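You operate a simulated robot arm through the tools that you are given. There is no shell and no other tool. Be economical: measure what you need, move in short steps, check, and stop when the job is done.

You run a simulated robot arm. Do the job below in one go: nothing can be reset, and whatever is moved stays where it is left.

Task
Take the middle brass sleeve on the front granite and put it away on the wooden table. Put one of the black bases from the front granite on the crate lid. Put one of the steel cylinders from the front granite on the rear granite. Put one of the test glasses from the front granite on the blue sheet. Take the brass ring on the front granite and put it away on the top of the grey bench. Push the lower drawer shut. Close the top drawer. Do these in any order. Set down upright: steel cylinder.

Only the result counts: the job must be done as asked and must still hold three seconds after the hand-in. Knocking over, shifting, dropping, spilling or breaking anything else fails it. A push-on lid holds only when it is set on centred and level and pressed home; a screw cap is set on level and turned clockwise until tight. Flat cloth is picked up by pressing the open fingertips on it (5 to 10 N) and closing them slowly along it; thin cloth reads only 2 to 8 mm in the jaws.

Robot
A 7-joint arm with a two-finger parallel gripper on a trunk, on a base that drives. Base frame: it is fixed to the floor where the robot stands at the start and does not move with it; the origin is under the middle of the robot, x ahead of it, y to its left, z up; the surface under the hand at the start is at about z = 710. Lengths are in mm, angles in degrees, forces in N, time in s.
With the tool pointing down near the work surface it reaches from about 340 to 740 mm from the robot's upright axis, wherever it stands. Its first joint turns from -143.0 to 143.0 degrees. Places, roughly: black base (6x6x2 cm) [600, 400, 700]; blue sheet [750, 0, 750]; brass ring (4x4x3 cm) [2400, 200, 700]; crate lid [-2750, 500, 750]; lower drawer [-3800, -1400, 600]; middle brass sleeve (4x4x4 cm) [500, 200, 700]; rear granite [-2000, 400, 700]; steel cylinder (3x3x6 cm) [1200, 100, 700]; test glass [1000, 0, 750]; top drawer [-3800, -1300, 1100]; top of the grey bench [4600, 900, 800]; wooden table [1700, -1600, 700]. Payload 3 kg.
The tool frame sits at the grasp point between the pads (the TCP): z along the fingers, y along the line on which they close. The tips reach 30 mm beyond it. Largest opening 94 mm; finger width 28, thickness 10; the body of the gripper, 50 by 96 mm, starts 55 mm behind the TCP.
Orientation is that of the tool frame in the base frame, as a unit quaternion [x, y, z, w]. With the fingers straight down and closing along the base's y, the tool's x points along the base's -x, its y along +y and its z along -z.

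Tools
- The arm moves only by the tool servo_tool. Its argument "rows" is a list that holds one entry, the list of rows, each a list of 7 numbers: the shift along the base's x, y, z in mm, then the turn, a rotation vector about the base's x, y, z in degrees, then the opening in per cent of the stroke, from 0 (shut) to 100 (fully open). In form: [[[dx, dy, dz, wx, wy, wz, claw], ...]]. A call has 1 to 8 rows; each row is the pose to reach, as a shift and turn from the pose commanded when the call began. A row lasts 0.2 s, in which the tool goes at most 50 mm and 8.6 degrees; a call with a longer step from one row to the next is refused whole, and so is a gripper value outside its range. A pose out of reach is approached as far as the arm can. The call stops where the force on the tool passes 40 N (or 10 N more than at its start, if that is more) or the arm is blocked; 0.2 s more then pass. Each finger travels about 45 mm/s and halts on what it meets, pressing with about 41 N; the grip force reading is that of the motor and also rises with nothing between the fingers. The clock runs only during rows and for 0.2 s after the last one: add rows that repeat a pose to give the fingers time. The reply holds the time, the measured pose of the TCP, the force on the tool along the base axes, the opening and the grip force, in the units named above and with some noise, with the torque about the TCP (base axes, N m) and any sound that the robot's microphone picked up, and new pictures: "views" is both (left out), scene, wrist or none.
- Cameras (640 x 400 px; columns grow to the right, rows downward): "scene" is now at [56.5, 151.9, 1655.8]; the picture's right is [0.10, -1.00, 0.00], its down [-0.72, -0.07, -0.69] and it looks along [0.69, 0.07, -0.72] (base axes); focal length 264 px, centre (320, 200). "wrist" rides on the gripper at [76, 14, -102] in the tool frame; the picture's right is [-0.18, 0.98, 0.00], its down [-0.75, -0.14, -0.64] and it looks along [-0.63, -0.12, 0.77] (tool axes); focal length 243 px, centre (320, 200). There is no depth. A picture from a camera that has moved, and an enlarged one, comes with that camera's place and axes in the base frame and with its lens.
- move_column(by): slides the trunk up (or, below 0, down) by that many mm; the arm and the scene camera ride with it, the base frame stays. It gives what a move gives, with no picture.
- base_move(legs): drives the robot by 1 to 6 legs, each [ahead, left, turn to the left] in mm, mm and degrees, along the robot's own axes; the way and the turn of a leg run together, so that a leg with both is an arc; at most 1500 mm and 180 degrees a leg. The arm and the cameras ride along, it lands a little off, and it stops where it bumps. It gives what a move gives, and a new picture of the scene camera.
- pan_tilt(pan, tilt): turns the head with the scene camera to pan (to the left, within 143 degrees either way) and tilt (down, from -29 to 69), counted from straight ahead of the robot. It gives what a move gives, and a new picture of the scene camera.
- zoom(camera, box): a new picture of the part [left, top, right, bottom] of that camera's present view, enlarged. It takes no simulated time.
- sign_off(): hands the job in; it is judged then, once.

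Work in short steps. Places have to be worked out from the pictures, the camera data and where the tool is seen: move nearer, look again, correct. Check each grasp and each placing, and mend what went wrong. You have 186 turns and 260 pictures in all, those below and enlarged ones among them. Open the gripper and draw the arm clear of the work before you hand the job in, unless the task says otherwise; then end with one line.

The tools are called after ">>>" as name(argument=value, ...) on one line, values as JSON. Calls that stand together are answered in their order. servo_tool: Moves the arm, as the interface text tells. Its arguments: {"type":"object","properties":{"rows":{"type":"array","items":{"type":"array","items":{"type":"array","items":{"type":"number"}}}},"views":{"type":"string","enum":["both","scene","wrist","none"]}},"required":["rows"]} The other tools are called the same way: move_column (by) slides the trunk up or down; base_move (legs) drives the base; pan_tilt (pan, tilt) turns the head that bears the scene camera; zoom (camera, box) takes an enlarged picture of a part of a camera's view; sign_off () hands the job in.

At the start:

```text
time: 0.0
tool_pos: [614.1, 229.1, 953.4]
ee_rot: [0.0, 1.0, -0.001, -0.001]
wrist_force: [-0.8, 0.2, -0.6]
moment: [0.01, 0.01, 0.01]
width: 93.9
grip_force: 0.0
trunk travel left (down, up): [-100.0, 290.0]
robot x, y, heading: [0.2, 1.1, -0.3]
head pan, tilt: [5.6, 45.9]
```

scene: 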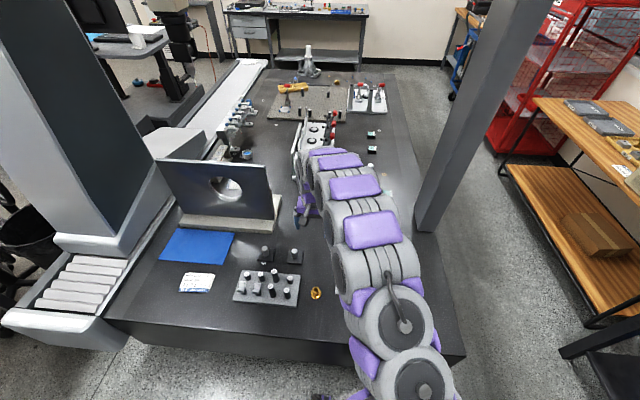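
wrist: 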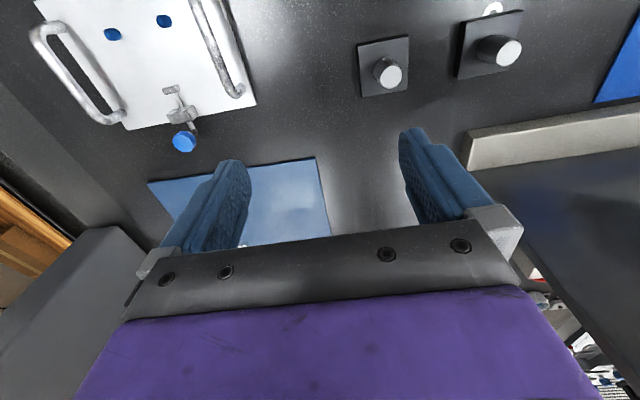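

I begin by enlarging the near part and far part of the scene view to identify things.

>>> zoom(camera="scene", box=[150, 220, 350, 345])

>>> zoom(camera="scene", box=[220, 40, 420, 165])

```text
3.20 times, centred on (250, 282) of scene
camera zoom: at [56.5, 151.9, 1655.8], right [0.1, -1.0, 0.0], down [-0.72, -0.07, -0.69], along [0.69, 0.07, -0.72], focal length 844 px, centre (544, -64)
```

zoom: 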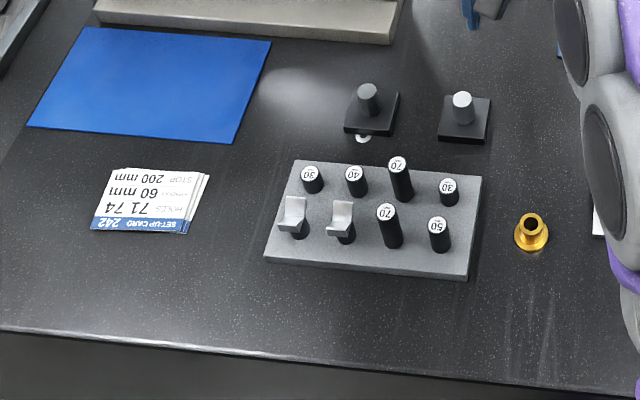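

```text
3.20 times, centred on (320, 102) of scene
camera zoom: at [56.5, 151.9, 1655.8], right [0.1, -1.0, 0.0], down [-0.72, -0.07, -0.69], along [0.69, 0.07, -0.72], focal length 844 px, centre (320, 512)
```

zoom: 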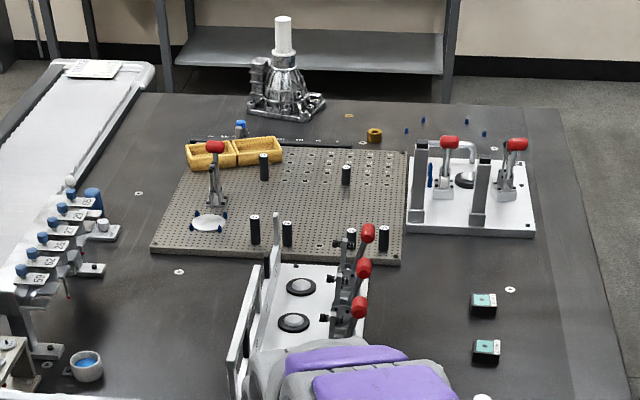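

The near brass sleeve is at about (484,211) and a black base about (626,437). I look around with the head to learn the surroundings.

>>> pan_tilt(pan=-50, tilt=30)

>>> pan_tilt(pan=-135, tilt=25)

>>> pan_tilt(pan=140, tilt=25)

>>> pan_tilt(pan=60, tilt=30)

>>> pan_tilt(pan=0, tilt=20)

```text
time: 1.2
tool_pos: [614.5, 227.8, 954.1]
ee_rot: [0.0, 1.0, 0.0, 0.0]
wrist_force: [1.1, 0.3, 0.4]
moment: [-0.01, -0.01, 0.01]
width: 93.9
grip_force: 0.1
trunk travel left (down, up): [-100.0, 290.0]
robot x, y, heading: [-0.6, -2.0, -0.1]
head pan, tilt: [-50.0, 30.0]
camera scene: at [34.5, 74.7, 1680.0], right [-0.77, -0.64, 0.0], down [-0.32, 0.38, -0.87], along [0.56, -0.66, -0.5], focal length 264 px, centre (320, 200)
```

scene: 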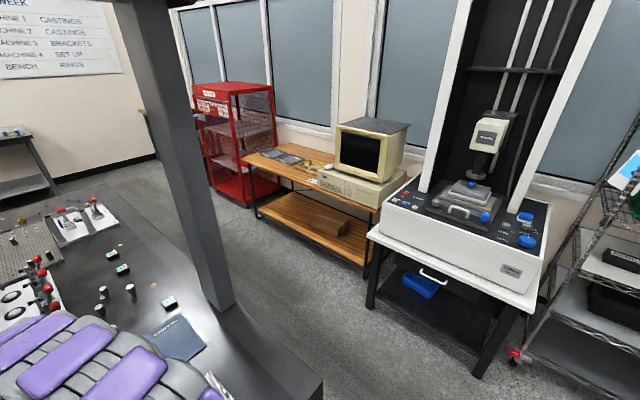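

```text
time: 2.8
tool_pos: [613.1, 227.1, 954.5]
ee_rot: [0.0, 1.0, 0.0, 0.0]
wrist_force: [0.0, 0.5, 0.1]
moment: [-0.06, 0.0, -0.01]
width: 94.0
grip_force: 0.0
trunk travel left (down, up): [-100.0, 290.0]
robot x, y, heading: [2.2, -4.7, 0.2]
head pan, tilt: [-135.0, 25.0]
camera scene: at [-88.9, 78.8, 1688.3], right [-0.71, 0.71, 0.0], down [0.3, 0.3, -0.91], along [-0.64, -0.64, -0.42], focal length 264 px, centre (320, 200)
```

scene: 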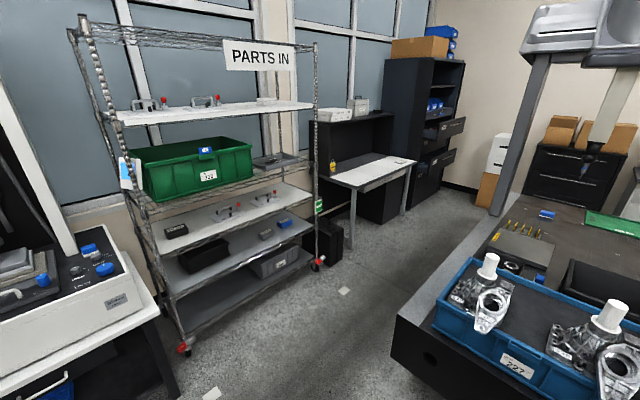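

```text
time: 6.6
tool_pos: [612.1, 226.6, 955.5]
ee_rot: [0.0, 1.0, 0.001, 0.0]
wrist_force: [0.3, 0.0, -0.2]
moment: [-0.02, 0.0, -0.02]
width: 93.8
grip_force: 0.1
trunk travel left (down, up): [-100.0, 290.0]
robot x, y, heading: [1.2, 1.0, -0.4]
head pan, tilt: [140.0, 25.0]
camera scene: at [-94.3, 203.4, 1688.0], right [0.64, 0.77, 0.0], down [0.32, -0.27, -0.91], along [-0.7, 0.58, -0.42], focal length 264 px, centre (320, 200)
```

scene: 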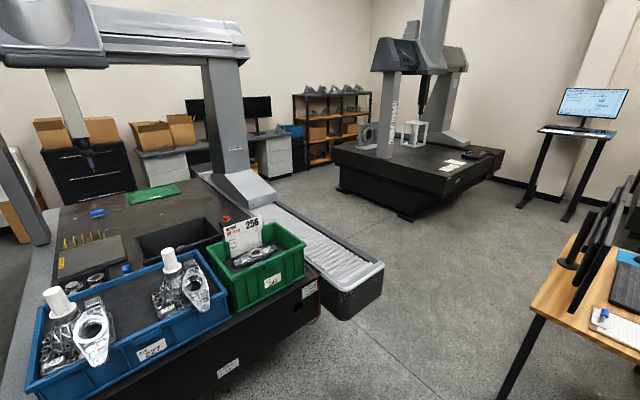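

```text
time: 8.2
tool_pos: [613.9, 226.8, 955.4]
ee_rot: [0.0, 1.0, 0.0, 0.0]
wrist_force: [0.6, -0.4, 0.5]
moment: [-0.02, 0.03, -0.02]
width: 93.8
grip_force: 0.1
trunk travel left (down, up): [-100.0, 290.0]
robot x, y, heading: [0.9, 0.3, 0.2]
head pan, tilt: [60.0, 30.0]
camera scene: at [21.5, 222.5, 1679.7], right [0.87, -0.5, 0.0], down [-0.25, -0.43, -0.86], along [0.43, 0.75, -0.5], focal length 264 px, centre (320, 200)
```

scene: 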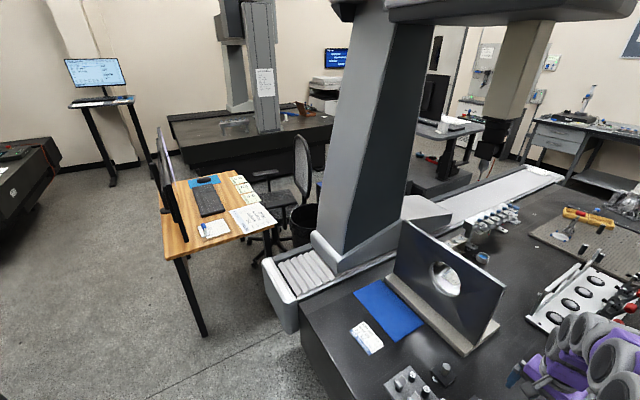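

```text
time: 9.5
tool_pos: [614.4, 227.8, 954.8]
ee_rot: [0.0, 1.0, 0.0, 0.0]
wrist_force: [0.1, -1.0, -0.1]
moment: [-0.02, -0.01, -0.01]
width: 93.9
grip_force: 0.0
trunk travel left (down, up): [-100.0, 290.0]
robot x, y, heading: [1.2, 2.5, 0.2]
head pan, tilt: [0.0, 20.0]
camera scene: at [69.5, 144.1, 1695.8], right [0.0, -1.0, 0.0], down [-0.34, 0.0, -0.94], along [0.94, 0.0, -0.34], focal length 264 px, centre (320, 200)
```

scene: 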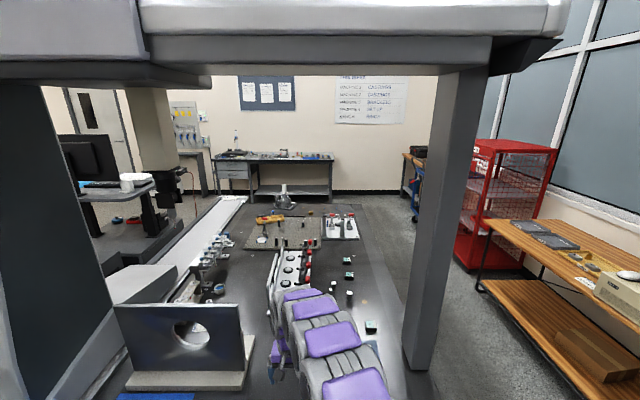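

The pan -50 view showed small cylinders and a blue sheet on the right half; I point the head there and enlarge it.

>>> pan_tilt(pan=-30, tilt=40)

>>> zoom(camera="scene", box=[100, 80, 340, 230])

>>> zoom(camera="scene", box=[100, 220, 340, 370])

```text
time: 10.4
tool_pos: [613.5, 226.7, 953.3]
ee_rot: [0.0, 1.0, -0.001, 0.0]
wrist_force: [-0.3, -0.3, -0.5]
moment: [0.01, -0.01, -0.01]
width: 93.9
grip_force: 0.1
trunk travel left (down, up): [-100.0, 290.0]
robot x, y, heading: [-2.4, -1.9, -0.0]
head pan, tilt: [-30.0, 40.0]
camera scene: at [50.0, 101.5, 1664.6], right [-0.5, -0.87, 0.0], down [-0.56, 0.32, -0.77], along [0.66, -0.38, -0.64], focal length 264 px, centre (320, 200)
```

scene: 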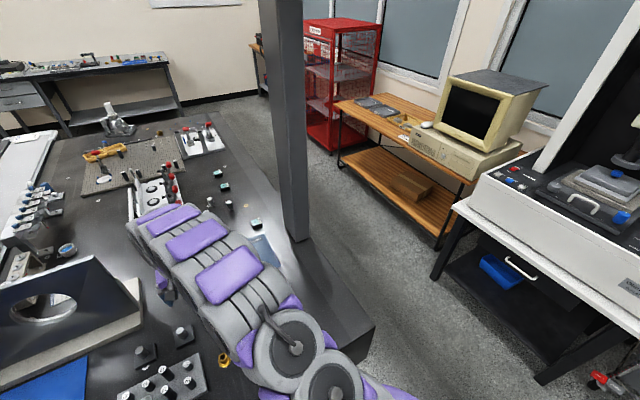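

```text
2.67 times, centred on (220, 155) of scene
camera zoom: at [50.0, 101.5, 1664.6], right [-0.5, -0.87, 0.0], down [-0.56, 0.32, -0.77], along [0.66, -0.38, -0.64], focal length 704 px, centre (587, 320)
```

zoom: 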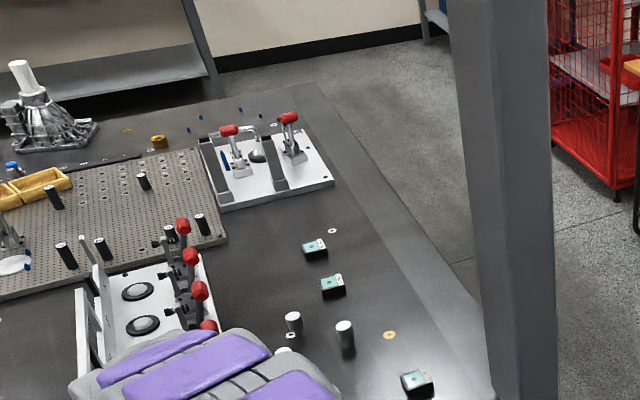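

```text
2.67 times, centred on (220, 295) of scene
camera zoom: at [50.0, 101.5, 1664.6], right [-0.5, -0.87, 0.0], down [-0.56, 0.32, -0.77], along [0.66, -0.38, -0.64], focal length 704 px, centre (587, -53)
```

zoom: 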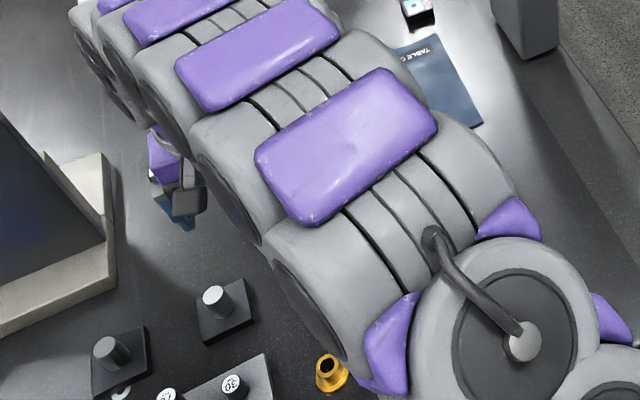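

The blue sheet lies about (850,-66), the teal glasses, steel cylinders and ring (about (2428,248)) are seen. Now I bring the tool over the near brass sleeve.

>>> servo_tool(rows=[[[-40, -5, -25, 0, 0, 0, 100], [-80, -10, -50, 0, 0, 0, 100], [-120, -14, -80, 0, 0, 0, 100], [-130, -16, -110, 0, 0, 0, 100]]])

>>> pan_tilt(pan=-5, tilt=45)

```text
refused: row 3 steps farther than a row can; nothing moved
```

```text
time: 11.3
tool_pos: [611.5, 226.9, 954.6]
ee_rot: [-0.001, 1.0, 0.0, 0.0]
wrist_force: [0.5, -0.3, 0.0]
moment: [0.01, -0.03, -0.01]
width: 94.2
grip_force: 0.0
trunk travel left (down, up): [-100.0, 290.0]
robot x, y, heading: [-2.1, -0.3, -0.1]
head pan, tilt: [-5.0, 45.0]
camera scene: at [57.3, 136.8, 1657.2], right [-0.09, -1.0, 0.0], down [-0.71, 0.06, -0.71], along [0.7, -0.06, -0.71], focal length 264 px, centre (320, 200)
```

scene: 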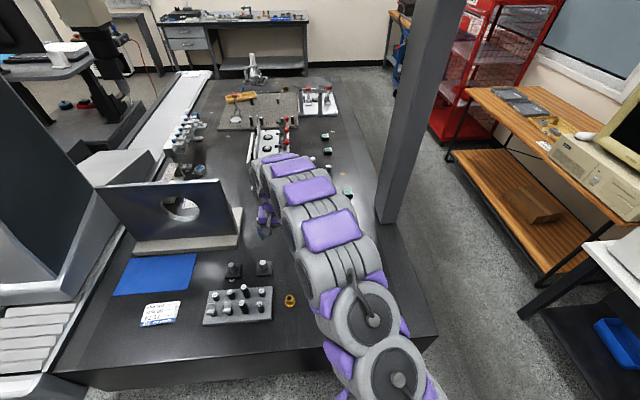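

Smaller steps needed; same move.

>>> servo_tool(rows=[[[-35, -5, -25, 0, 0, 0, 100], [-70, -10, -50, 0, 0, 0, 100], [-100, -14, -75, 0, 0, 0, 100], [-120, -16, -95, 0, 0, 0, 100], [-130, -16, -110, 0, 0, 0, 100]]])

```text
time: 12.5
tool_pos: [482.5, 209.5, 842.8]
ee_rot: [0.0, 1.0, -0.001, 0.001]
wrist_force: [0.0, 0.1, 0.7]
moment: [0.02, -0.03, 0.02]
width: 94.1
grip_force: 0.0
trunk travel left (down, up): [-100.0, 290.0]
robot x, y, heading: [-0.2, 0.3, 0.0]
head pan, tilt: [-5.0, 45.0]
camera scene: at [56.7, 137.0, 1657.2], right [-0.09, -1.0, 0.0], down [-0.71, 0.06, -0.71], along [0.7, -0.06, -0.71], focal length 264 px, centre (320, 200)
camera wrist: at [406.0, 223.3, 944.3], right [0.18, 0.98, 0.0], down [0.75, -0.14, 0.64], along [0.63, -0.12, -0.77], focal length 243 px, centre (320, 200)
```

scene: 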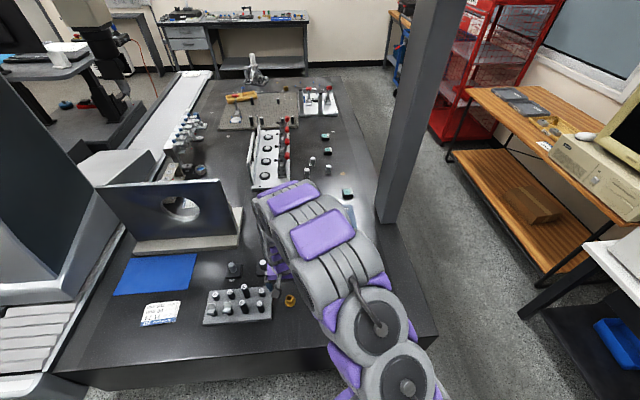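
wrist: 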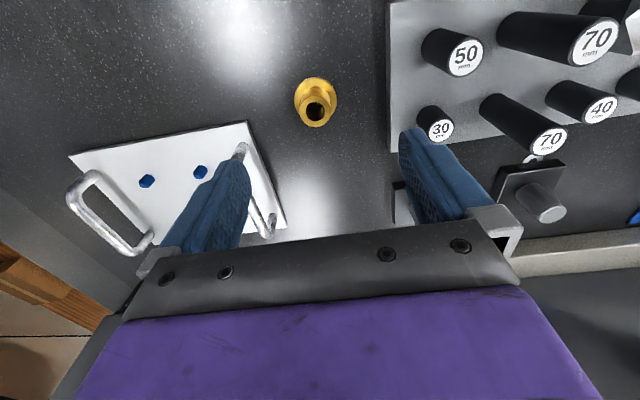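

Sleeve at about (474,206) by the wrist picture. I narrow the jaws somewhat and descend so that the tips sit just over the flange, straddling the tube.

>>> servo_tool(rows=[[[-8, -4, 0, 0, 0, 0, 65], [-8, -4, -30, 0, 0, 0, 65], [-8, -4, -60, 0, 0, 0, 65], [-8, -4, -60, 0, 0, 0, 65]]], views="wrist")

```text
time: 13.5
tool_pos: [474.6, 205.5, 785.2]
ee_rot: [-0.001, 1.0, 0.0, 0.0]
wrist_force: [0.3, 0.0, -0.9]
moment: [0.04, -0.02, 0.01]
width: 61.1
grip_force: 0.0
trunk travel left (down, up): [-100.0, 290.0]
robot x, y, heading: [0.6, 1.7, 0.2]
head pan, tilt: [-5.0, 45.0]
camera wrist: at [397.4, 219.1, 886.5], right [0.18, 0.98, 0.0], down [0.75, -0.14, 0.64], along [0.63, -0.12, -0.77], focal length 243 px, centre (320, 200)
```

wrist: 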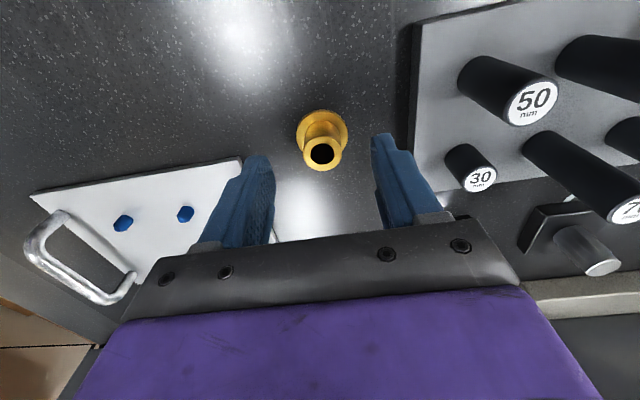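

Centred on it (about (472,206)). Descend to z≈752 and close.

>>> servo_tool(rows=[[[-3, 1, -20, 0, 0, 0, 65], [-3, 1, -34, 0, 0, 0, 65], [-3, 1, -34, 0, 0, 0, 20], [-3, 1, -34, 0, 0, 0, 0], [-3, 1, -34, 0, 0, 0, 0], [-3, 1, -34, 0, 0, 0, 0]]], views="wrist")

```text
time: 14.9
tool_pos: [472.5, 206.3, 752.0]
ee_rot: [0.0, 1.0, 0.0, -0.001]
wrist_force: [0.4, -1.0, 0.2]
moment: [-0.01, 0.01, 0.01]
width: 25.7
grip_force: 41.2
trunk travel left (down, up): [-100.0, 290.0]
robot x, y, heading: [4.1, -1.4, -0.1]
head pan, tilt: [-5.0, 45.0]
camera wrist: at [395.2, 220.5, 853.1], right [0.18, 0.98, 0.0], down [0.75, -0.14, 0.64], along [0.63, -0.12, -0.77], focal length 243 px, centre (320, 200)
```

wrist: 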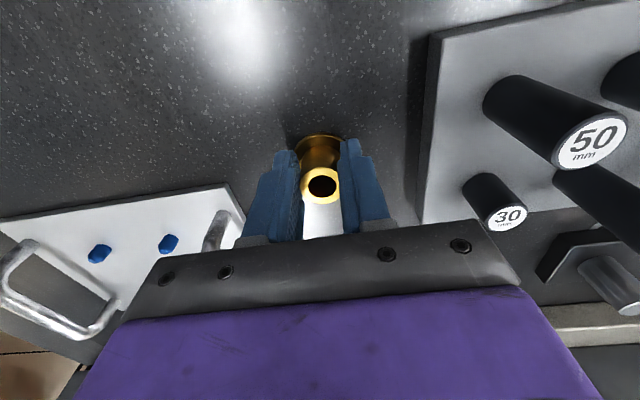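

Held with 25.7 mm width. Lift and look.

>>> servo_tool(rows=[[[0, 0, 30, 0, 0, 0, 0], [0, 0, 70, 0, 0, 0, 0], [0, 0, 110, 0, 0, 0, 0], [0, 0, 150, 0, 0, 0, 0], [0, 0, 190, 0, 0, 0, 0]]])

```text
time: 16.1
tool_pos: [472.4, 203.8, 943.0]
ee_rot: [0.0, 1.0, 0.0, 0.0]
wrist_force: [-0.1, 1.9, 0.3]
moment: [-0.02, 0.02, -0.01]
width: 0.0
grip_force: 33.4
trunk travel left (down, up): [-100.0, 290.0]
robot x, y, heading: [0.8, -2.2, 0.4]
head pan, tilt: [-5.0, 45.0]
camera scene: at [55.2, 135.8, 1657.3], right [-0.09, -1.0, 0.0], down [-0.71, 0.06, -0.71], along [0.7, -0.06, -0.71], focal length 264 px, centre (320, 200)
camera wrist: at [395.8, 217.7, 1044.4], right [0.18, 0.98, 0.0], down [0.75, -0.14, 0.64], along [0.63, -0.12, -0.77], focal length 243 px, centre (320, 200)
```

scene: 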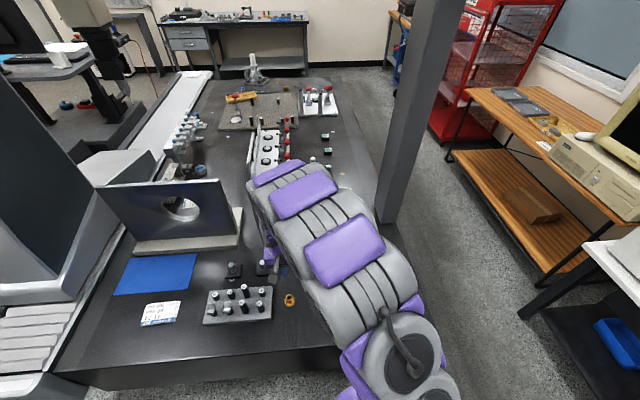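
wrist: 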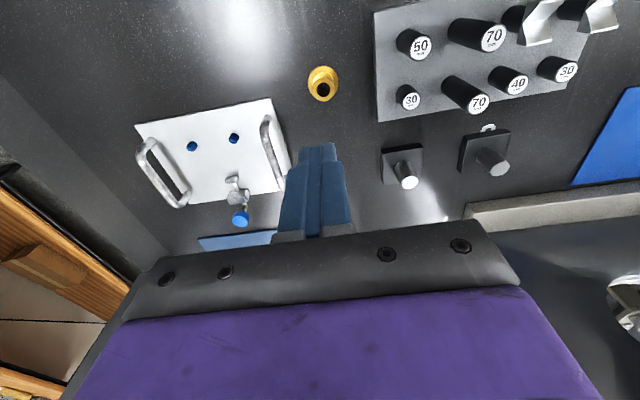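

The sleeve slipped out and stands still in place; parallax suggests the surface is lower (z≈685) than assumed. I touch the bare granite beside it with shut fingers to measure the height.

>>> servo_tool(rows=[[[-25, 0, -40, 0, 0, 0, 0], [-50, 0, -80, 0, 0, 0, 0], [-50, 0, -120, 0, 0, 0, 0], [-50, 0, -160, 0, 0, 0, 0], [-50, 0, -190, 0, 0, 0, 0], [-50, 0, -200, 0, 0, 0, 0], [-50, 0, -205, 0, 0, 0, 0]]], views="none")

>>> servo_tool(rows=[[[0, 0, -5, 0, 0, 0, 0], [0, 0, -10, 0, 0, 0, 0], [0, 0, -15, 0, 0, 0, 0], [0, 0, -20, 0, 0, 0, 0], [0, 0, -25, 0, 0, 0, 0], [0, 0, -30, 0, 0, 0, 0], [0, 0, -35, 0, 0, 0, 0], [0, 0, -40, 0, 0, 0, 0]]], views="wrist")

```text
time: 17.8
tool_pos: [421.7, 206.6, 739.3]
ee_rot: [-0.001, 1.0, 0.002, 0.003]
wrist_force: [-9.9, -1.3, 35.7]
moment: [-0.13, 0.79, 0.2]
width: 0.0
grip_force: 32.8
trunk travel left (down, up): [-100.0, 290.0]
robot x, y, heading: [1.7, -1.9, -0.1]
head pan, tilt: [-5.0, 45.0]
stopped in row 7: the force on the tool passed its limit at 45 N (the readings are from after the stop); the commanded pose is now the measured one
```

```text
time: 18.1
tool_pos: [421.4, 205.8, 740.6]
ee_rot: [-0.001, 1.0, 0.002, 0.001]
wrist_force: [-10.6, -2.1, 36.2]
moment: [-0.12, 0.83, -0.03]
width: 0.0
grip_force: 33.3
trunk travel left (down, up): [-100.0, 290.0]
robot x, y, heading: [0.1, -0.7, 0.0]
head pan, tilt: [-5.0, 45.0]
stopped in row 1: the force on the tool passed its limit at 55 N (the readings are from after the stop); the commanded pose is now the measured one
camera wrist: at [344.0, 219.8, 841.4], right [0.18, 0.98, 0.01], down [0.75, -0.14, 0.65], along [0.64, -0.11, -0.76], focal length 243 px, centre (320, 200)
```

wrist: 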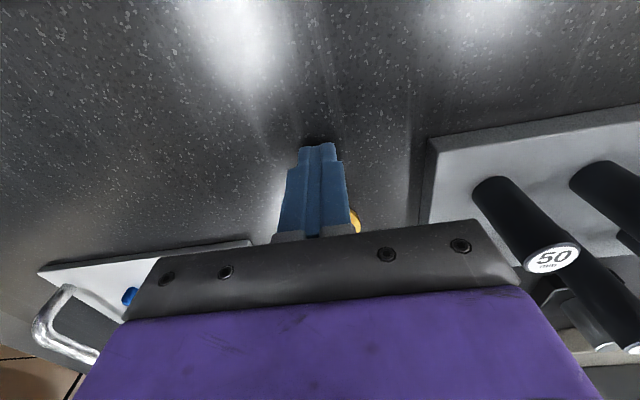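

The granite is at z=710 as said. I rise a little and look at the sleeve closely before re-grasping.

>>> servo_tool(rows=[[[0, 0, 45, 0, 0, 0, 0], [0, 0, 80, 0, 0, 0, 30], [10, 0, 80, 0, 0, 0, 65], [10, 0, 80, 0, 0, 0, 65]]], views="none")

>>> zoom(camera="wrist", box=[220, 60, 420, 185])

```text
time: 19.1
tool_pos: [431.7, 208.6, 817.6]
ee_rot: [-0.001, 1.0, 0.001, 0.002]
wrist_force: [-1.3, -0.3, -0.1]
moment: [-0.01, 0.0, 0.01]
width: 60.8
grip_force: 0.1
trunk travel left (down, up): [-100.0, 290.0]
robot x, y, heading: [-0.1, 1.4, -0.1]
head pan, tilt: [-5.0, 45.0]
```

```text
3.20 times, centred on (320, 122) of wrist
camera zoom: at [355.4, 221.6, 919.5], right [0.18, 0.98, 0.0], down [0.75, -0.14, 0.64], along [0.63, -0.12, -0.76], focal length 776 px, centre (320, 448)
```

zoom: 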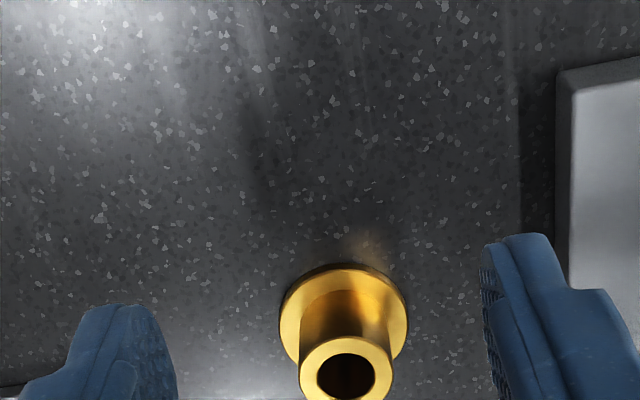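

Sleeve still stands at about (474,206), upright. I grasp again a little lower, wait longer, and lift slowly.

>>> servo_tool(rows=[[[41, -2, 0, 0, 0, 0, 70], [43, -2, -40, 0, 0, 0, 70], [43, -2, -60, 0, 0, 0, 70], [43, -2, -70, 0, 0, 0, 0], [43, -2, -70, 0, 0, 0, 0], [43, -2, -70, 0, 0, 0, 0], [43, -2, -70, 0, 0, 0, 0], [43, -2, -70, 0, 0, 0, 0]]], views="wrist")

>>> servo_tool(rows=[[[0, 0, 3, 0, 0, 0, 0], [0, 0, 6, 0, 0, 0, 0], [0, 0, 10, 0, 0, 0, 0], [0, 0, 14, 0, 0, 0, 0], [0, 0, 20, 0, 0, 0, 0], [0, 0, 26, 0, 0, 0, 0]]], views="wrist")

```text
time: 20.9
tool_pos: [474.9, 207.0, 748.1]
ee_rot: [-0.001, 1.0, 0.002, 0.002]
wrist_force: [-0.2, 1.4, 2.1]
moment: [0.0, -0.03, 0.01]
width: 25.5
grip_force: 40.9
trunk travel left (down, up): [-100.0, 290.0]
robot x, y, heading: [0.2, 0.2, 0.2]
head pan, tilt: [-5.0, 45.0]
camera wrist: at [398.0, 220.3, 849.8], right [0.18, 0.98, 0.0], down [0.75, -0.14, 0.64], along [0.63, -0.12, -0.76], focal length 243 px, centre (320, 200)
```

wrist: 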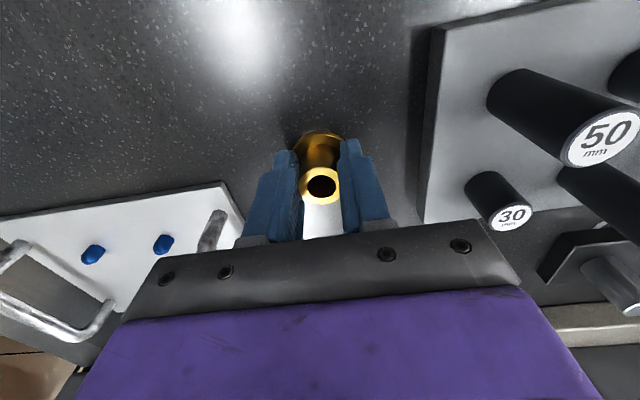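

```text
time: 22.3
tool_pos: [475.9, 205.3, 775.1]
ee_rot: [-0.001, 1.0, 0.001, 0.002]
wrist_force: [-0.6, -0.7, -1.4]
moment: [0.0, 0.03, 0.02]
width: 25.6
grip_force: 41.4
trunk travel left (down, up): [-100.0, 290.0]
robot x, y, heading: [6.6, 2.0, -0.3]
head pan, tilt: [-5.0, 45.0]
camera wrist: at [398.8, 219.2, 876.5], right [0.18, 0.98, 0.0], down [0.75, -0.14, 0.64], along [0.63, -0.11, -0.76], focal length 243 px, centre (320, 200)
```

wrist: 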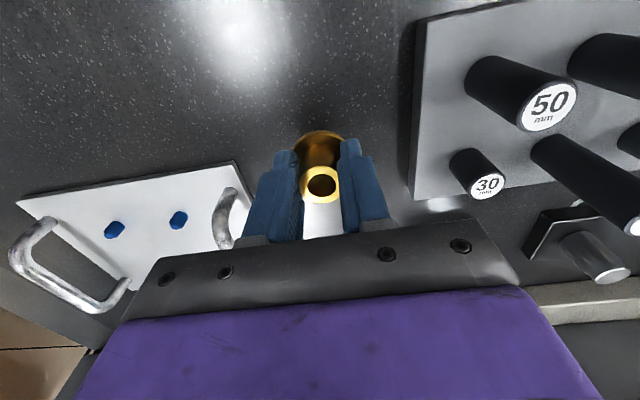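

It holds now. I lift on with gentle acceleration, and draw the arm back for driving.

>>> servo_tool(rows=[[[0, 0, 6, 0, 0, 0, 0], [0, 0, 14, 0, 0, 0, 0], [0, 0, 24, 0, 0, 0, 0], [0, 0, 36, 0, 0, 0, 0], [0, 0, 48, 0, 0, 0, 0], [0, 0, 60, 0, 0, 0, 0], [0, 0, 70, 0, 0, 0, 0], [0, 0, 76, 0, 0, 0, 0]]], views="wrist")

```text
time: 24.1
tool_pos: [476.7, 207.1, 849.8]
ee_rot: [-0.001, 1.0, 0.002, 0.002]
wrist_force: [0.3, -0.1, -1.5]
moment: [0.04, 0.01, 0.0]
width: 25.3
grip_force: 41.2
trunk travel left (down, up): [-100.0, 290.0]
robot x, y, heading: [-0.8, 3.0, -0.3]
head pan, tilt: [-5.0, 45.0]
camera wrist: at [398.4, 219.8, 950.8], right [0.18, 0.98, 0.0], down [0.75, -0.14, 0.64], along [0.63, -0.12, -0.76], focal length 243 px, centre (320, 200)
```

wrist: 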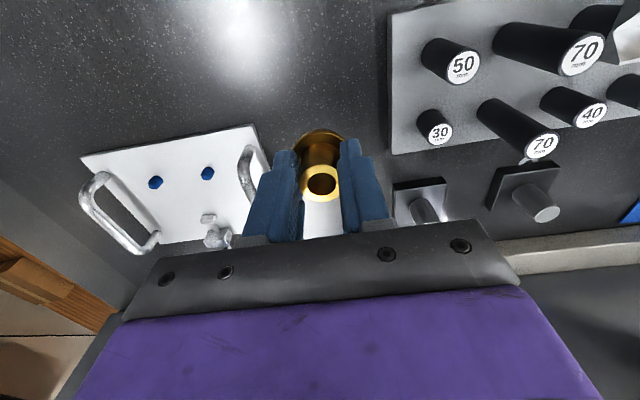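

Held firmly. I raise further and centre the tool before driving along the right aisle.

>>> servo_tool(rows=[[[0, -5, 10, 0, 0, 0, 0], [0, -20, 26, 0, 0, 0, 0], [0, -45, 45, 0, 0, 0, 0], [0, -75, 65, 0, 0, 0, 0], [0, -105, 85, 0, 0, 0, 0], [0, -135, 100, 0, 0, 0, 0], [0, -160, 110, 0, 0, 0, 0], [0, -170, 115, 0, 0, 0, 0]]], views="wrist")

>>> base_move(legs=[[0, -675, 0]])

```text
time: 25.9
tool_pos: [475.3, 32.9, 965.1]
ee_rot: [-0.001, 1.0, 0.002, 0.003]
wrist_force: [-0.6, -0.2, -0.6]
moment: [0.02, 0.03, 0.0]
width: 26.0
grip_force: 41.0
trunk travel left (down, up): [-100.0, 290.0]
robot x, y, heading: [-1.7, 0.1, -0.1]
head pan, tilt: [-5.0, 45.0]
camera wrist: at [398.1, 46.8, 1067.8], right [0.18, 0.98, 0.0], down [0.75, -0.14, 0.64], along [0.63, -0.11, -0.77], focal length 243 px, centre (320, 200)
```

wrist: 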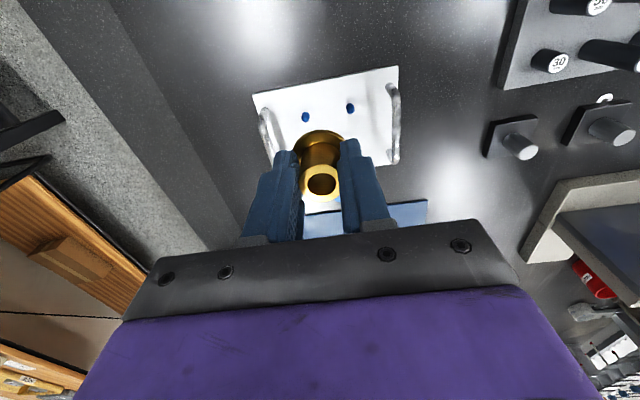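

```text
time: 29.6
tool_pos: [467.6, -651.7, 966.8]
ee_rot: [0.011, 1.0, 0.0, 0.001]
wrist_force: [0.6, 0.3, -0.8]
moment: [-0.01, 0.0, -0.02]
width: 25.8
grip_force: 41.0
trunk travel left (down, up): [-100.0, 290.0]
robot x, y, heading: [-8.2, -676.6, -1.7]
head pan, tilt: [-5.0, 45.0]
camera scene: at [51.8, -535.0, 1656.7], right [-0.11, -0.99, 0.01], down [-0.7, 0.08, -0.71], along [0.7, -0.08, -0.71], focal length 264 px, centre (320, 200)
```

scene: 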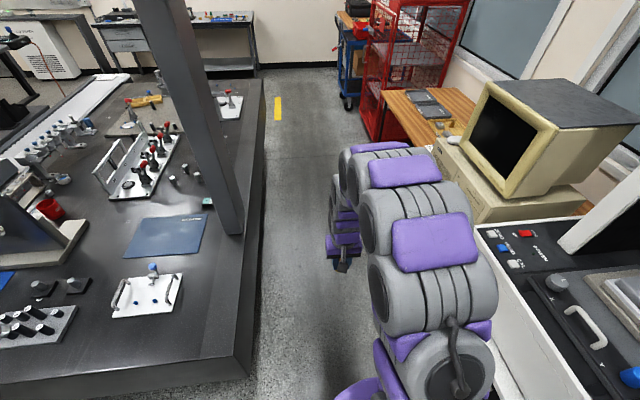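

Fine so far. I correct the heading and drive ahead in the aisle halfway.

>>> base_move(legs=[[0, 30, 1.7], [900, 0, 0]])

```text
time: 34.8
tool_pos: [1352.6, -611.3, 966.2]
ee_rot: [-0.003, 1.0, 0.004, 0.002]
wrist_force: [-0.8, 0.0, -1.6]
moment: [-0.05, 0.0, 0.0]
width: 25.9
grip_force: 40.9
trunk travel left (down, up): [-100.0, 290.0]
robot x, y, heading: [881.6, -646.5, 0.5]
head pan, tilt: [-5.0, 45.0]
camera scene: at [935.8, -521.4, 1658.4], right [-0.08, -1.0, -0.01], down [-0.71, 0.06, -0.7], along [0.7, -0.05, -0.71], focal length 264 px, centre (320, 200)
```

scene: 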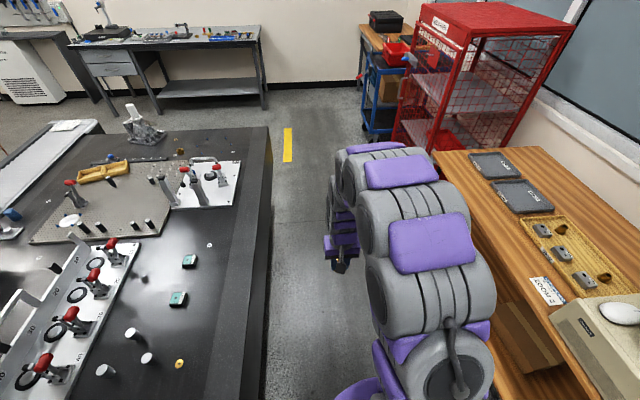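

Clear aisle; the table's front strip about x=1600 is free. I drive on 720 and turn right to face the table.

>>> base_move(legs=[[720, 0, 0], [0, 0, -90]])

```text
time: 42.5
tool_pos: [1658.0, -1108.1, 967.0]
ee_rot: [0.694, 0.72, -0.001, 0.002]
wrist_force: [0.2, -0.2, -1.1]
moment: [0.0, -0.01, 0.0]
width: 25.6
grip_force: 40.8
trunk travel left (down, up): [-100.0, 290.0]
robot x, y, heading: [1603.5, -642.6, -88.0]
head pan, tilt: [-5.0, 45.0]
camera scene: at [1741.5, -687.0, 1657.3], right [-1.0, 0.05, 0.0], down [0.03, 0.71, -0.71], along [-0.04, -0.7, -0.71], focal length 264 px, centre (320, 200)
```

scene: 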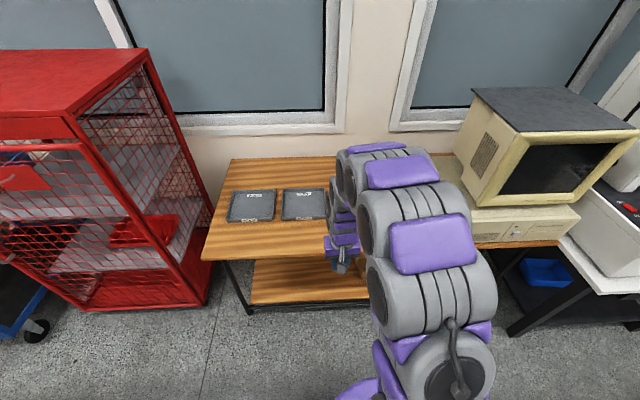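

Front strip before the grey trays (edge y≈-1290) is free. I drive 180 ahead and 150 left, then look through the wrist camera.

>>> base_move(legs=[[190, 150, -2]])

>>> servo_tool(rows=[[[0, -3, 0, 0, 0, 0, 0], [0, -10, 0, 0, 0, 0, 0], [0, -20, 0, 0, 0, 0, 0], [0, -30, 0, 0, 0, 0, 0], [0, -40, 0, 0, 0, 0, 0]]])

```text
time: 44.2
tool_pos: [1787.3, -1289.5, 967.4]
ee_rot: [0.705, 0.709, 0.001, 0.006]
wrist_force: [-0.2, 0.1, -1.0]
moment: [0.01, 0.01, 0.0]
width: 25.5
grip_force: 40.6
trunk travel left (down, up): [-100.0, 290.0]
robot x, y, heading: [1755.7, -817.8, -89.4]
head pan, tilt: [-5.0, 45.0]
camera scene: at [1882.9, -871.5, 1658.0], right [-1.0, 0.08, 0.0], down [0.06, 0.71, -0.7], along [-0.05, -0.7, -0.71], focal length 264 px, centre (320, 200)
```

scene: 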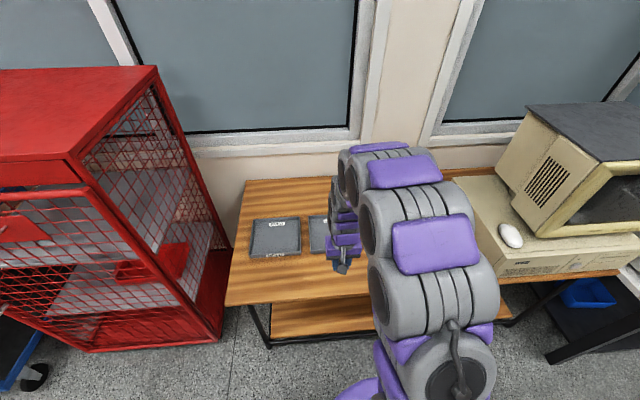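

```text
time: 45.4
tool_pos: [1792.4, -1327.4, 968.3]
ee_rot: [0.704, 0.71, 0.0, 0.004]
wrist_force: [-1.4, -0.8, -1.5]
moment: [0.03, 0.04, 0.01]
width: 25.7
grip_force: 40.9
trunk travel left (down, up): [-100.0, 290.0]
robot x, y, heading: [1751.6, -814.7, -89.5]
head pan, tilt: [-5.0, 45.0]
camera scene: at [1892.5, -871.4, 1657.2], right [-1.0, 0.08, 0.0], down [0.06, 0.71, -0.71], along [-0.06, -0.7, -0.71], focal length 264 px, centre (320, 200)
camera wrist: at [1806.5, -1251.2, 1068.7], right [0.98, -0.18, 0.0], down [-0.14, -0.75, 0.65], along [-0.11, -0.64, -0.76], focal length 243 px, centre (320, 200)
```

scene: 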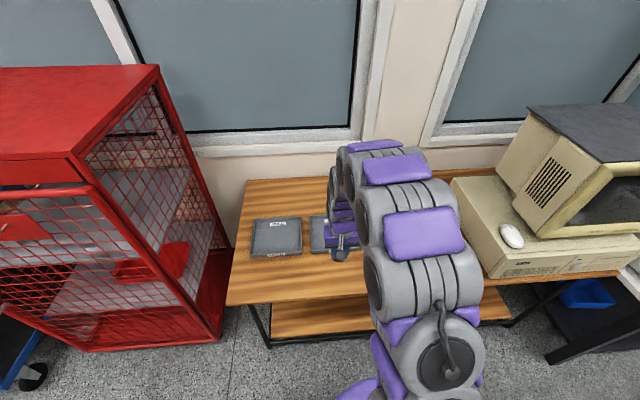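
wrist: 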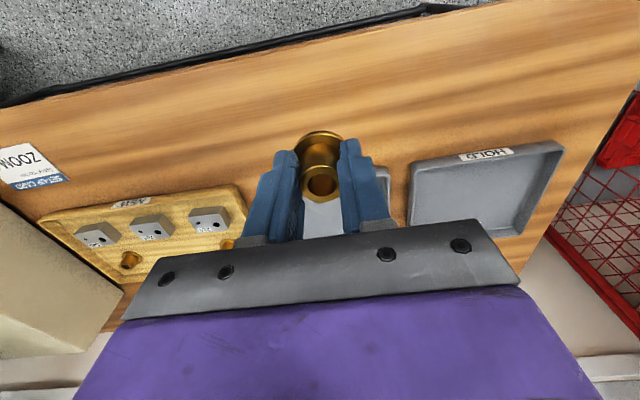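

Free wood between front edge (≈-1300) and trays (≈-1468). I move to y≈-1385 and descend in stages.

>>> servo_tool(rows=[[[0, -8, -8, 0, 0, 0, 0], [0, -20, -24, 0, 0, 0, 0], [0, -35, -46, 0, 0, 0, 0], [0, -50, -72, 0, 0, 0, 0], [0, -58, -98, 0, 0, 0, 0], [0, -58, -120, 0, 0, 0, 0], [0, -58, -135, 0, 0, 0, 0], [0, -58, -140, 0, 0, 0, 0]]], views="wrist")

```text
time: 47.2
tool_pos: [1791.7, -1385.7, 826.2]
ee_rot: [0.705, 0.71, -0.002, 0.005]
wrist_force: [0.1, 0.3, -1.5]
moment: [0.02, -0.02, -0.01]
width: 25.9
grip_force: 40.7
trunk travel left (down, up): [-100.0, 290.0]
robot x, y, heading: [1754.0, -817.6, -89.6]
head pan, tilt: [-5.0, 45.0]
camera wrist: at [1804.9, -1309.3, 927.2], right [0.98, -0.18, 0.01], down [-0.14, -0.75, 0.65], along [-0.11, -0.64, -0.76], focal length 243 px, centre (320, 200)
```

wrist: 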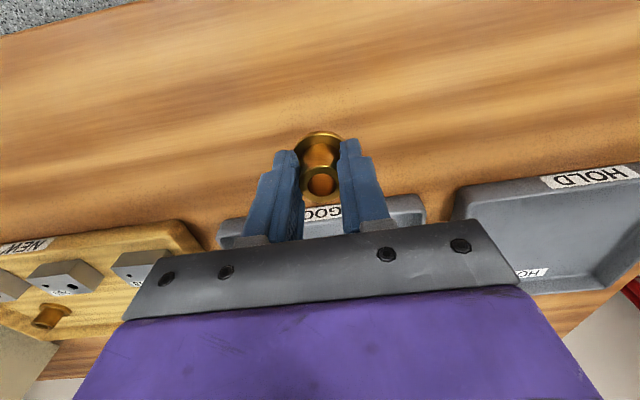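

Nothing below; I descend slowly until contact.

>>> servo_tool(rows=[[[0, 0, -10, 0, 0, 0, 0], [0, 0, -20, 0, 0, 0, 0], [0, 0, -30, 0, 0, 0, 0], [0, 0, -38, 0, 0, 0, 0], [0, 0, -44, 0, 0, 0, 0], [0, 0, -48, 0, 0, 0, 0]]], views="wrist")

```text
time: 48.6
tool_pos: [1791.8, -1386.6, 780.5]
ee_rot: [0.705, 0.71, -0.003, 0.006]
wrist_force: [1.7, 0.8, 15.2]
moment: [0.26, 0.06, -0.05]
width: 25.4
grip_force: 41.2
trunk travel left (down, up): [-100.0, 290.0]
robot x, y, heading: [1753.5, -818.0, -89.6]
head pan, tilt: [-5.0, 45.0]
camera wrist: at [1805.3, -1309.4, 881.8], right [0.98, -0.18, 0.01], down [-0.14, -0.75, 0.65], along [-0.11, -0.64, -0.76], focal length 243 px, centre (320, 200)
```

wrist: 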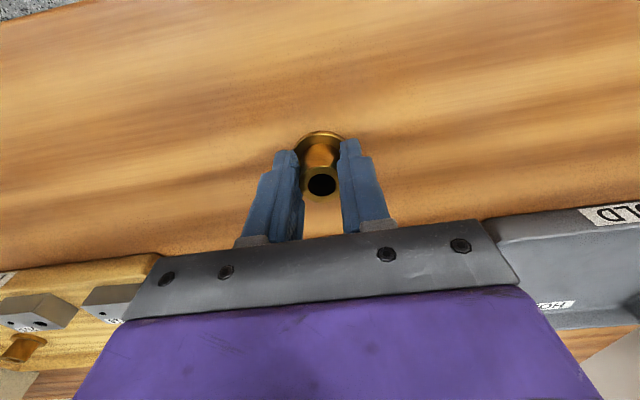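

Contact (15 N) with the surface at about z=742. I open and rise.

>>> servo_tool(rows=[[[0, 0, 1, 0, 0, 0, 50], [0, 0, 1, 0, 0, 0, 60], [0, 0, 1, 0, 0, 0, 60], [0, 0, 40, 0, 0, 0, 60], [0, 0, 85, 0, 0, 0, 60], [0, 0, 130, 0, 0, 0, 60], [0, 30, 160, 0, 0, 0, 60], [0, 75, 180, 0, 0, 0, 60]]], views="wrist")

```text
time: 50.4
tool_pos: [1792.9, -1310.6, 961.6]
ee_rot: [0.705, 0.709, -0.002, 0.004]
wrist_force: [0.0, -0.6, -0.2]
moment: [0.01, -0.02, 0.02]
width: 56.6
grip_force: 0.0
trunk travel left (down, up): [-100.0, 290.0]
robot x, y, heading: [1759.0, -822.1, -89.5]
head pan, tilt: [-5.0, 45.0]
camera wrist: at [1804.9, -1233.2, 1062.7], right [0.98, -0.18, 0.01], down [-0.14, -0.75, 0.65], along [-0.11, -0.64, -0.76], focal length 243 px, centre (320, 200)
```

wrist: 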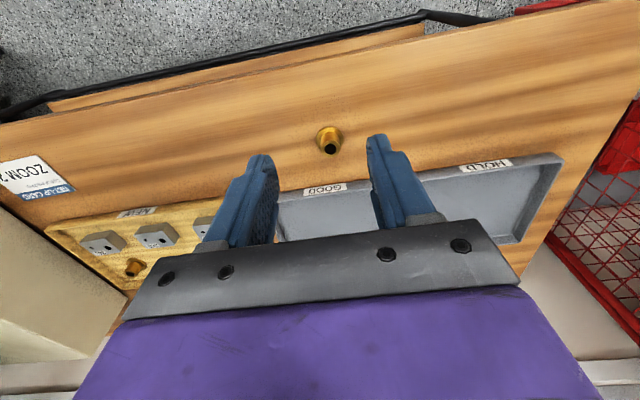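

The sleeve stands on the wooden table. Next the brass ring: I back off, turn and drive along the aisle to the far end of the granite.

>>> base_move(legs=[[-170, 0, 0], [0, 0, 90], [1290, 0, 0]])

```text
time: 61.8
tool_pos: [3539.9, -651.6, 961.3]
ee_rot: [0.013, 1.0, 0.002, 0.005]
wrist_force: [-0.5, -0.1, -0.4]
moment: [-0.02, 0.03, 0.01]
width: 56.3
grip_force: 0.0
trunk travel left (down, up): [-100.0, 290.0]
robot x, y, heading: [3043.0, -674.8, -1.4]
head pan, tilt: [-5.0, 45.0]
camera scene: at [3104.1, -539.8, 1657.4], right [-0.11, -0.99, 0.0], down [-0.7, 0.08, -0.71], along [0.7, -0.08, -0.71], focal length 264 px, centre (320, 200)
```

scene: 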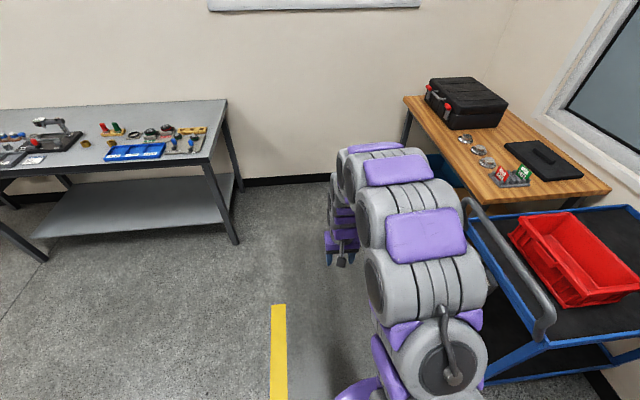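

Bench and its right end seen. Now I drive to the far side of the granite facing back toward the ring.

>>> base_move(legs=[[0, 0, 91.4], [920, 0, 0], [0, 0, 90]])

```text
time: 74.3
tool_pos: [2554.4, 249.6, 961.4]
ee_rot: [1.0, -0.022, -0.005, 0.002]
wrist_force: [-0.1, 0.0, -1.1]
moment: [0.02, 0.01, 0.0]
width: 56.2
grip_force: 0.2
trunk travel left (down, up): [-100.0, 290.0]
robot x, y, heading: [3048.7, 262.0, 178.0]
head pan, tilt: [-5.0, 45.0]
camera scene: at [2990.4, 130.8, 1657.4], right [0.13, 0.99, 0.0], down [0.7, -0.09, -0.71], along [-0.7, 0.09, -0.71], focal length 264 px, centre (320, 200)
```

scene: 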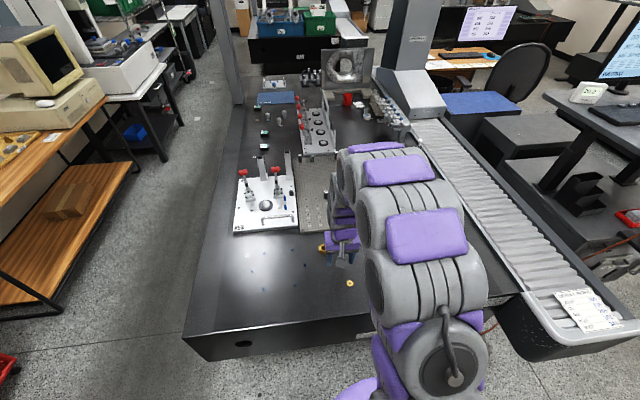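

The ring seems at about (2355,222). I extend the tool over it and look.

>>> servo_tool(rows=[[[-45, -5, 0, 0, 0, 0, 80], [-90, -10, 0, 0, 0, 0, 80], [-135, -18, -20, 0, 0, 0, 80], [-175, -25, -40, 0, 0, 0, 80], [-185, -27, -70, 0, 0, 0, 80]]], views="wrist")

```text
time: 75.5
tool_pos: [2371.2, 224.9, 891.9]
ee_rot: [1.0, -0.022, -0.006, 0.002]
wrist_force: [-0.2, 0.2, 0.0]
moment: [-0.02, 0.03, 0.0]
width: 75.1
grip_force: 0.1
trunk travel left (down, up): [-100.0, 290.0]
robot x, y, heading: [3050.3, 265.6, 177.6]
head pan, tilt: [-5.0, 45.0]
camera wrist: at [2447.3, 207.1, 993.4], right [-0.23, -0.97, 0.01], down [-0.74, 0.18, 0.65], along [-0.63, 0.14, -0.76], focal length 243 px, centre (320, 200)
```

wrist: 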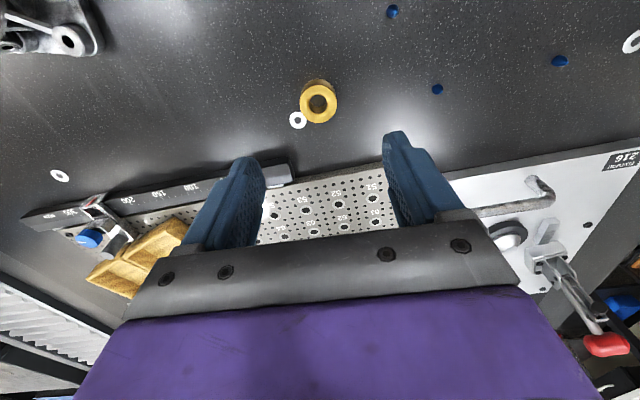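

Ring centred at about (2364,226). I descend, jaws around it, tips just above granite.

>>> servo_tool(rows=[[[-7, 1, -40, 0, 0, 0, 75], [-7, 1, -80, 0, 0, 0, 75], [-7, 1, -115, 0, 0, 0, 75], [-7, 1, -135, 0, 0, 0, 75], [-7, 1, -146, 0, 0, 0, 75], [-7, 1, -146, 0, 0, 0, 75]]], views="wrist")

```text
time: 76.9
tool_pos: [2364.7, 222.4, 744.8]
ee_rot: [1.0, -0.022, -0.005, 0.001]
wrist_force: [0.5, 0.5, 0.9]
moment: [-0.03, 0.03, 0.0]
width: 70.5
grip_force: 0.1
trunk travel left (down, up): [-100.0, 290.0]
robot x, y, heading: [3047.5, 263.4, 177.3]
head pan, tilt: [-5.0, 45.0]
camera wrist: at [2440.6, 205.2, 845.5], right [-0.23, -0.97, 0.01], down [-0.74, 0.18, 0.65], along [-0.63, 0.14, -0.76], focal length 243 px, centre (320, 200)
```

wrist: 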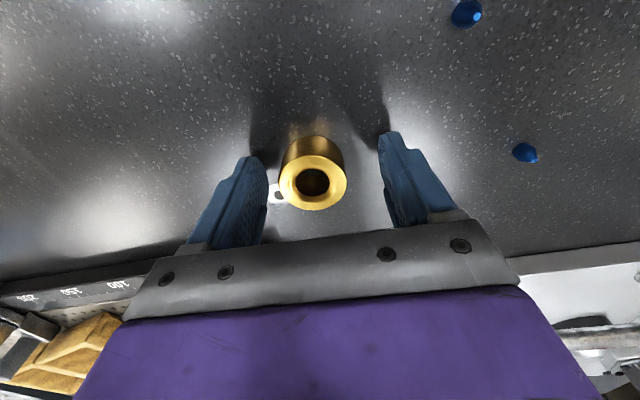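

Well centred. Close and lift gently.

>>> servo_tool(rows=[[[0, 2, 0, 0, 0, 0, 20], [0, 2, 0, 0, 0, 0, 0], [0, 2, 0, 0, 0, 0, 0], [0, 2, 0, 0, 0, 0, 0], [0, 2, 3, 0, 0, 0, 0], [0, 2, 7, 0, 0, 0, 0], [0, 2, 13, 0, 0, 0, 0], [0, 2, 20, 0, 0, 0, 0]]], views="none")

>>> servo_tool(rows=[[[0, 0, 6, 0, 0, 0, 0], [0, 0, 16, 0, 0, 0, 0], [0, 0, 30, 0, 0, 0, 0], [5, 0, 48, 0, 0, 0, 0], [15, 0, 68, 0, 0, 0, 0], [30, 0, 88, 0, 0, 0, 0], [50, 0, 108, 0, 0, 0, 0], [70, 0, 125, 0, 0, 0, 0]]], views="wrist")

```text
time: 78.7
tool_pos: [2365.2, 224.6, 764.5]
ee_rot: [1.0, -0.022, -0.006, 0.001]
wrist_force: [-0.3, 0.6, -1.3]
moment: [0.0, 0.03, -0.03]
width: 38.9
grip_force: 41.3
trunk travel left (down, up): [-100.0, 290.0]
robot x, y, heading: [3048.1, 261.4, 177.4]
head pan, tilt: [-5.0, 45.0]
```

```text
time: 80.5
tool_pos: [2433.6, 224.3, 889.2]
ee_rot: [1.0, -0.022, -0.005, 0.001]
wrist_force: [0.4, -0.6, -1.3]
moment: [0.01, 0.01, -0.04]
width: 39.0
grip_force: 41.1
trunk travel left (down, up): [-100.0, 290.0]
robot x, y, heading: [3045.0, 267.2, 177.5]
head pan, tilt: [-5.0, 45.0]
camera wrist: at [2510.9, 205.7, 991.0], right [-0.23, -0.97, 0.01], down [-0.74, 0.18, 0.65], along [-0.63, 0.14, -0.76], focal length 243 px, centre (320, 200)
```

wrist: 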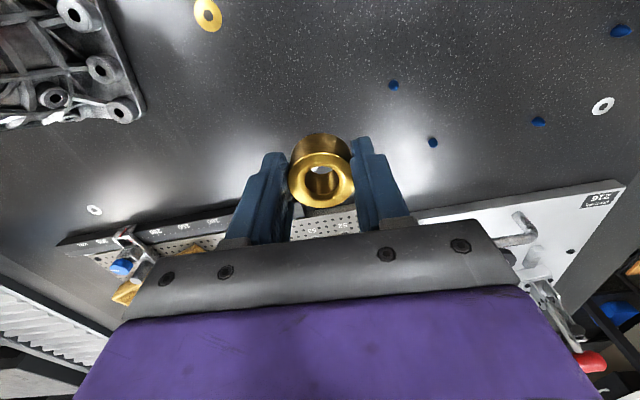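

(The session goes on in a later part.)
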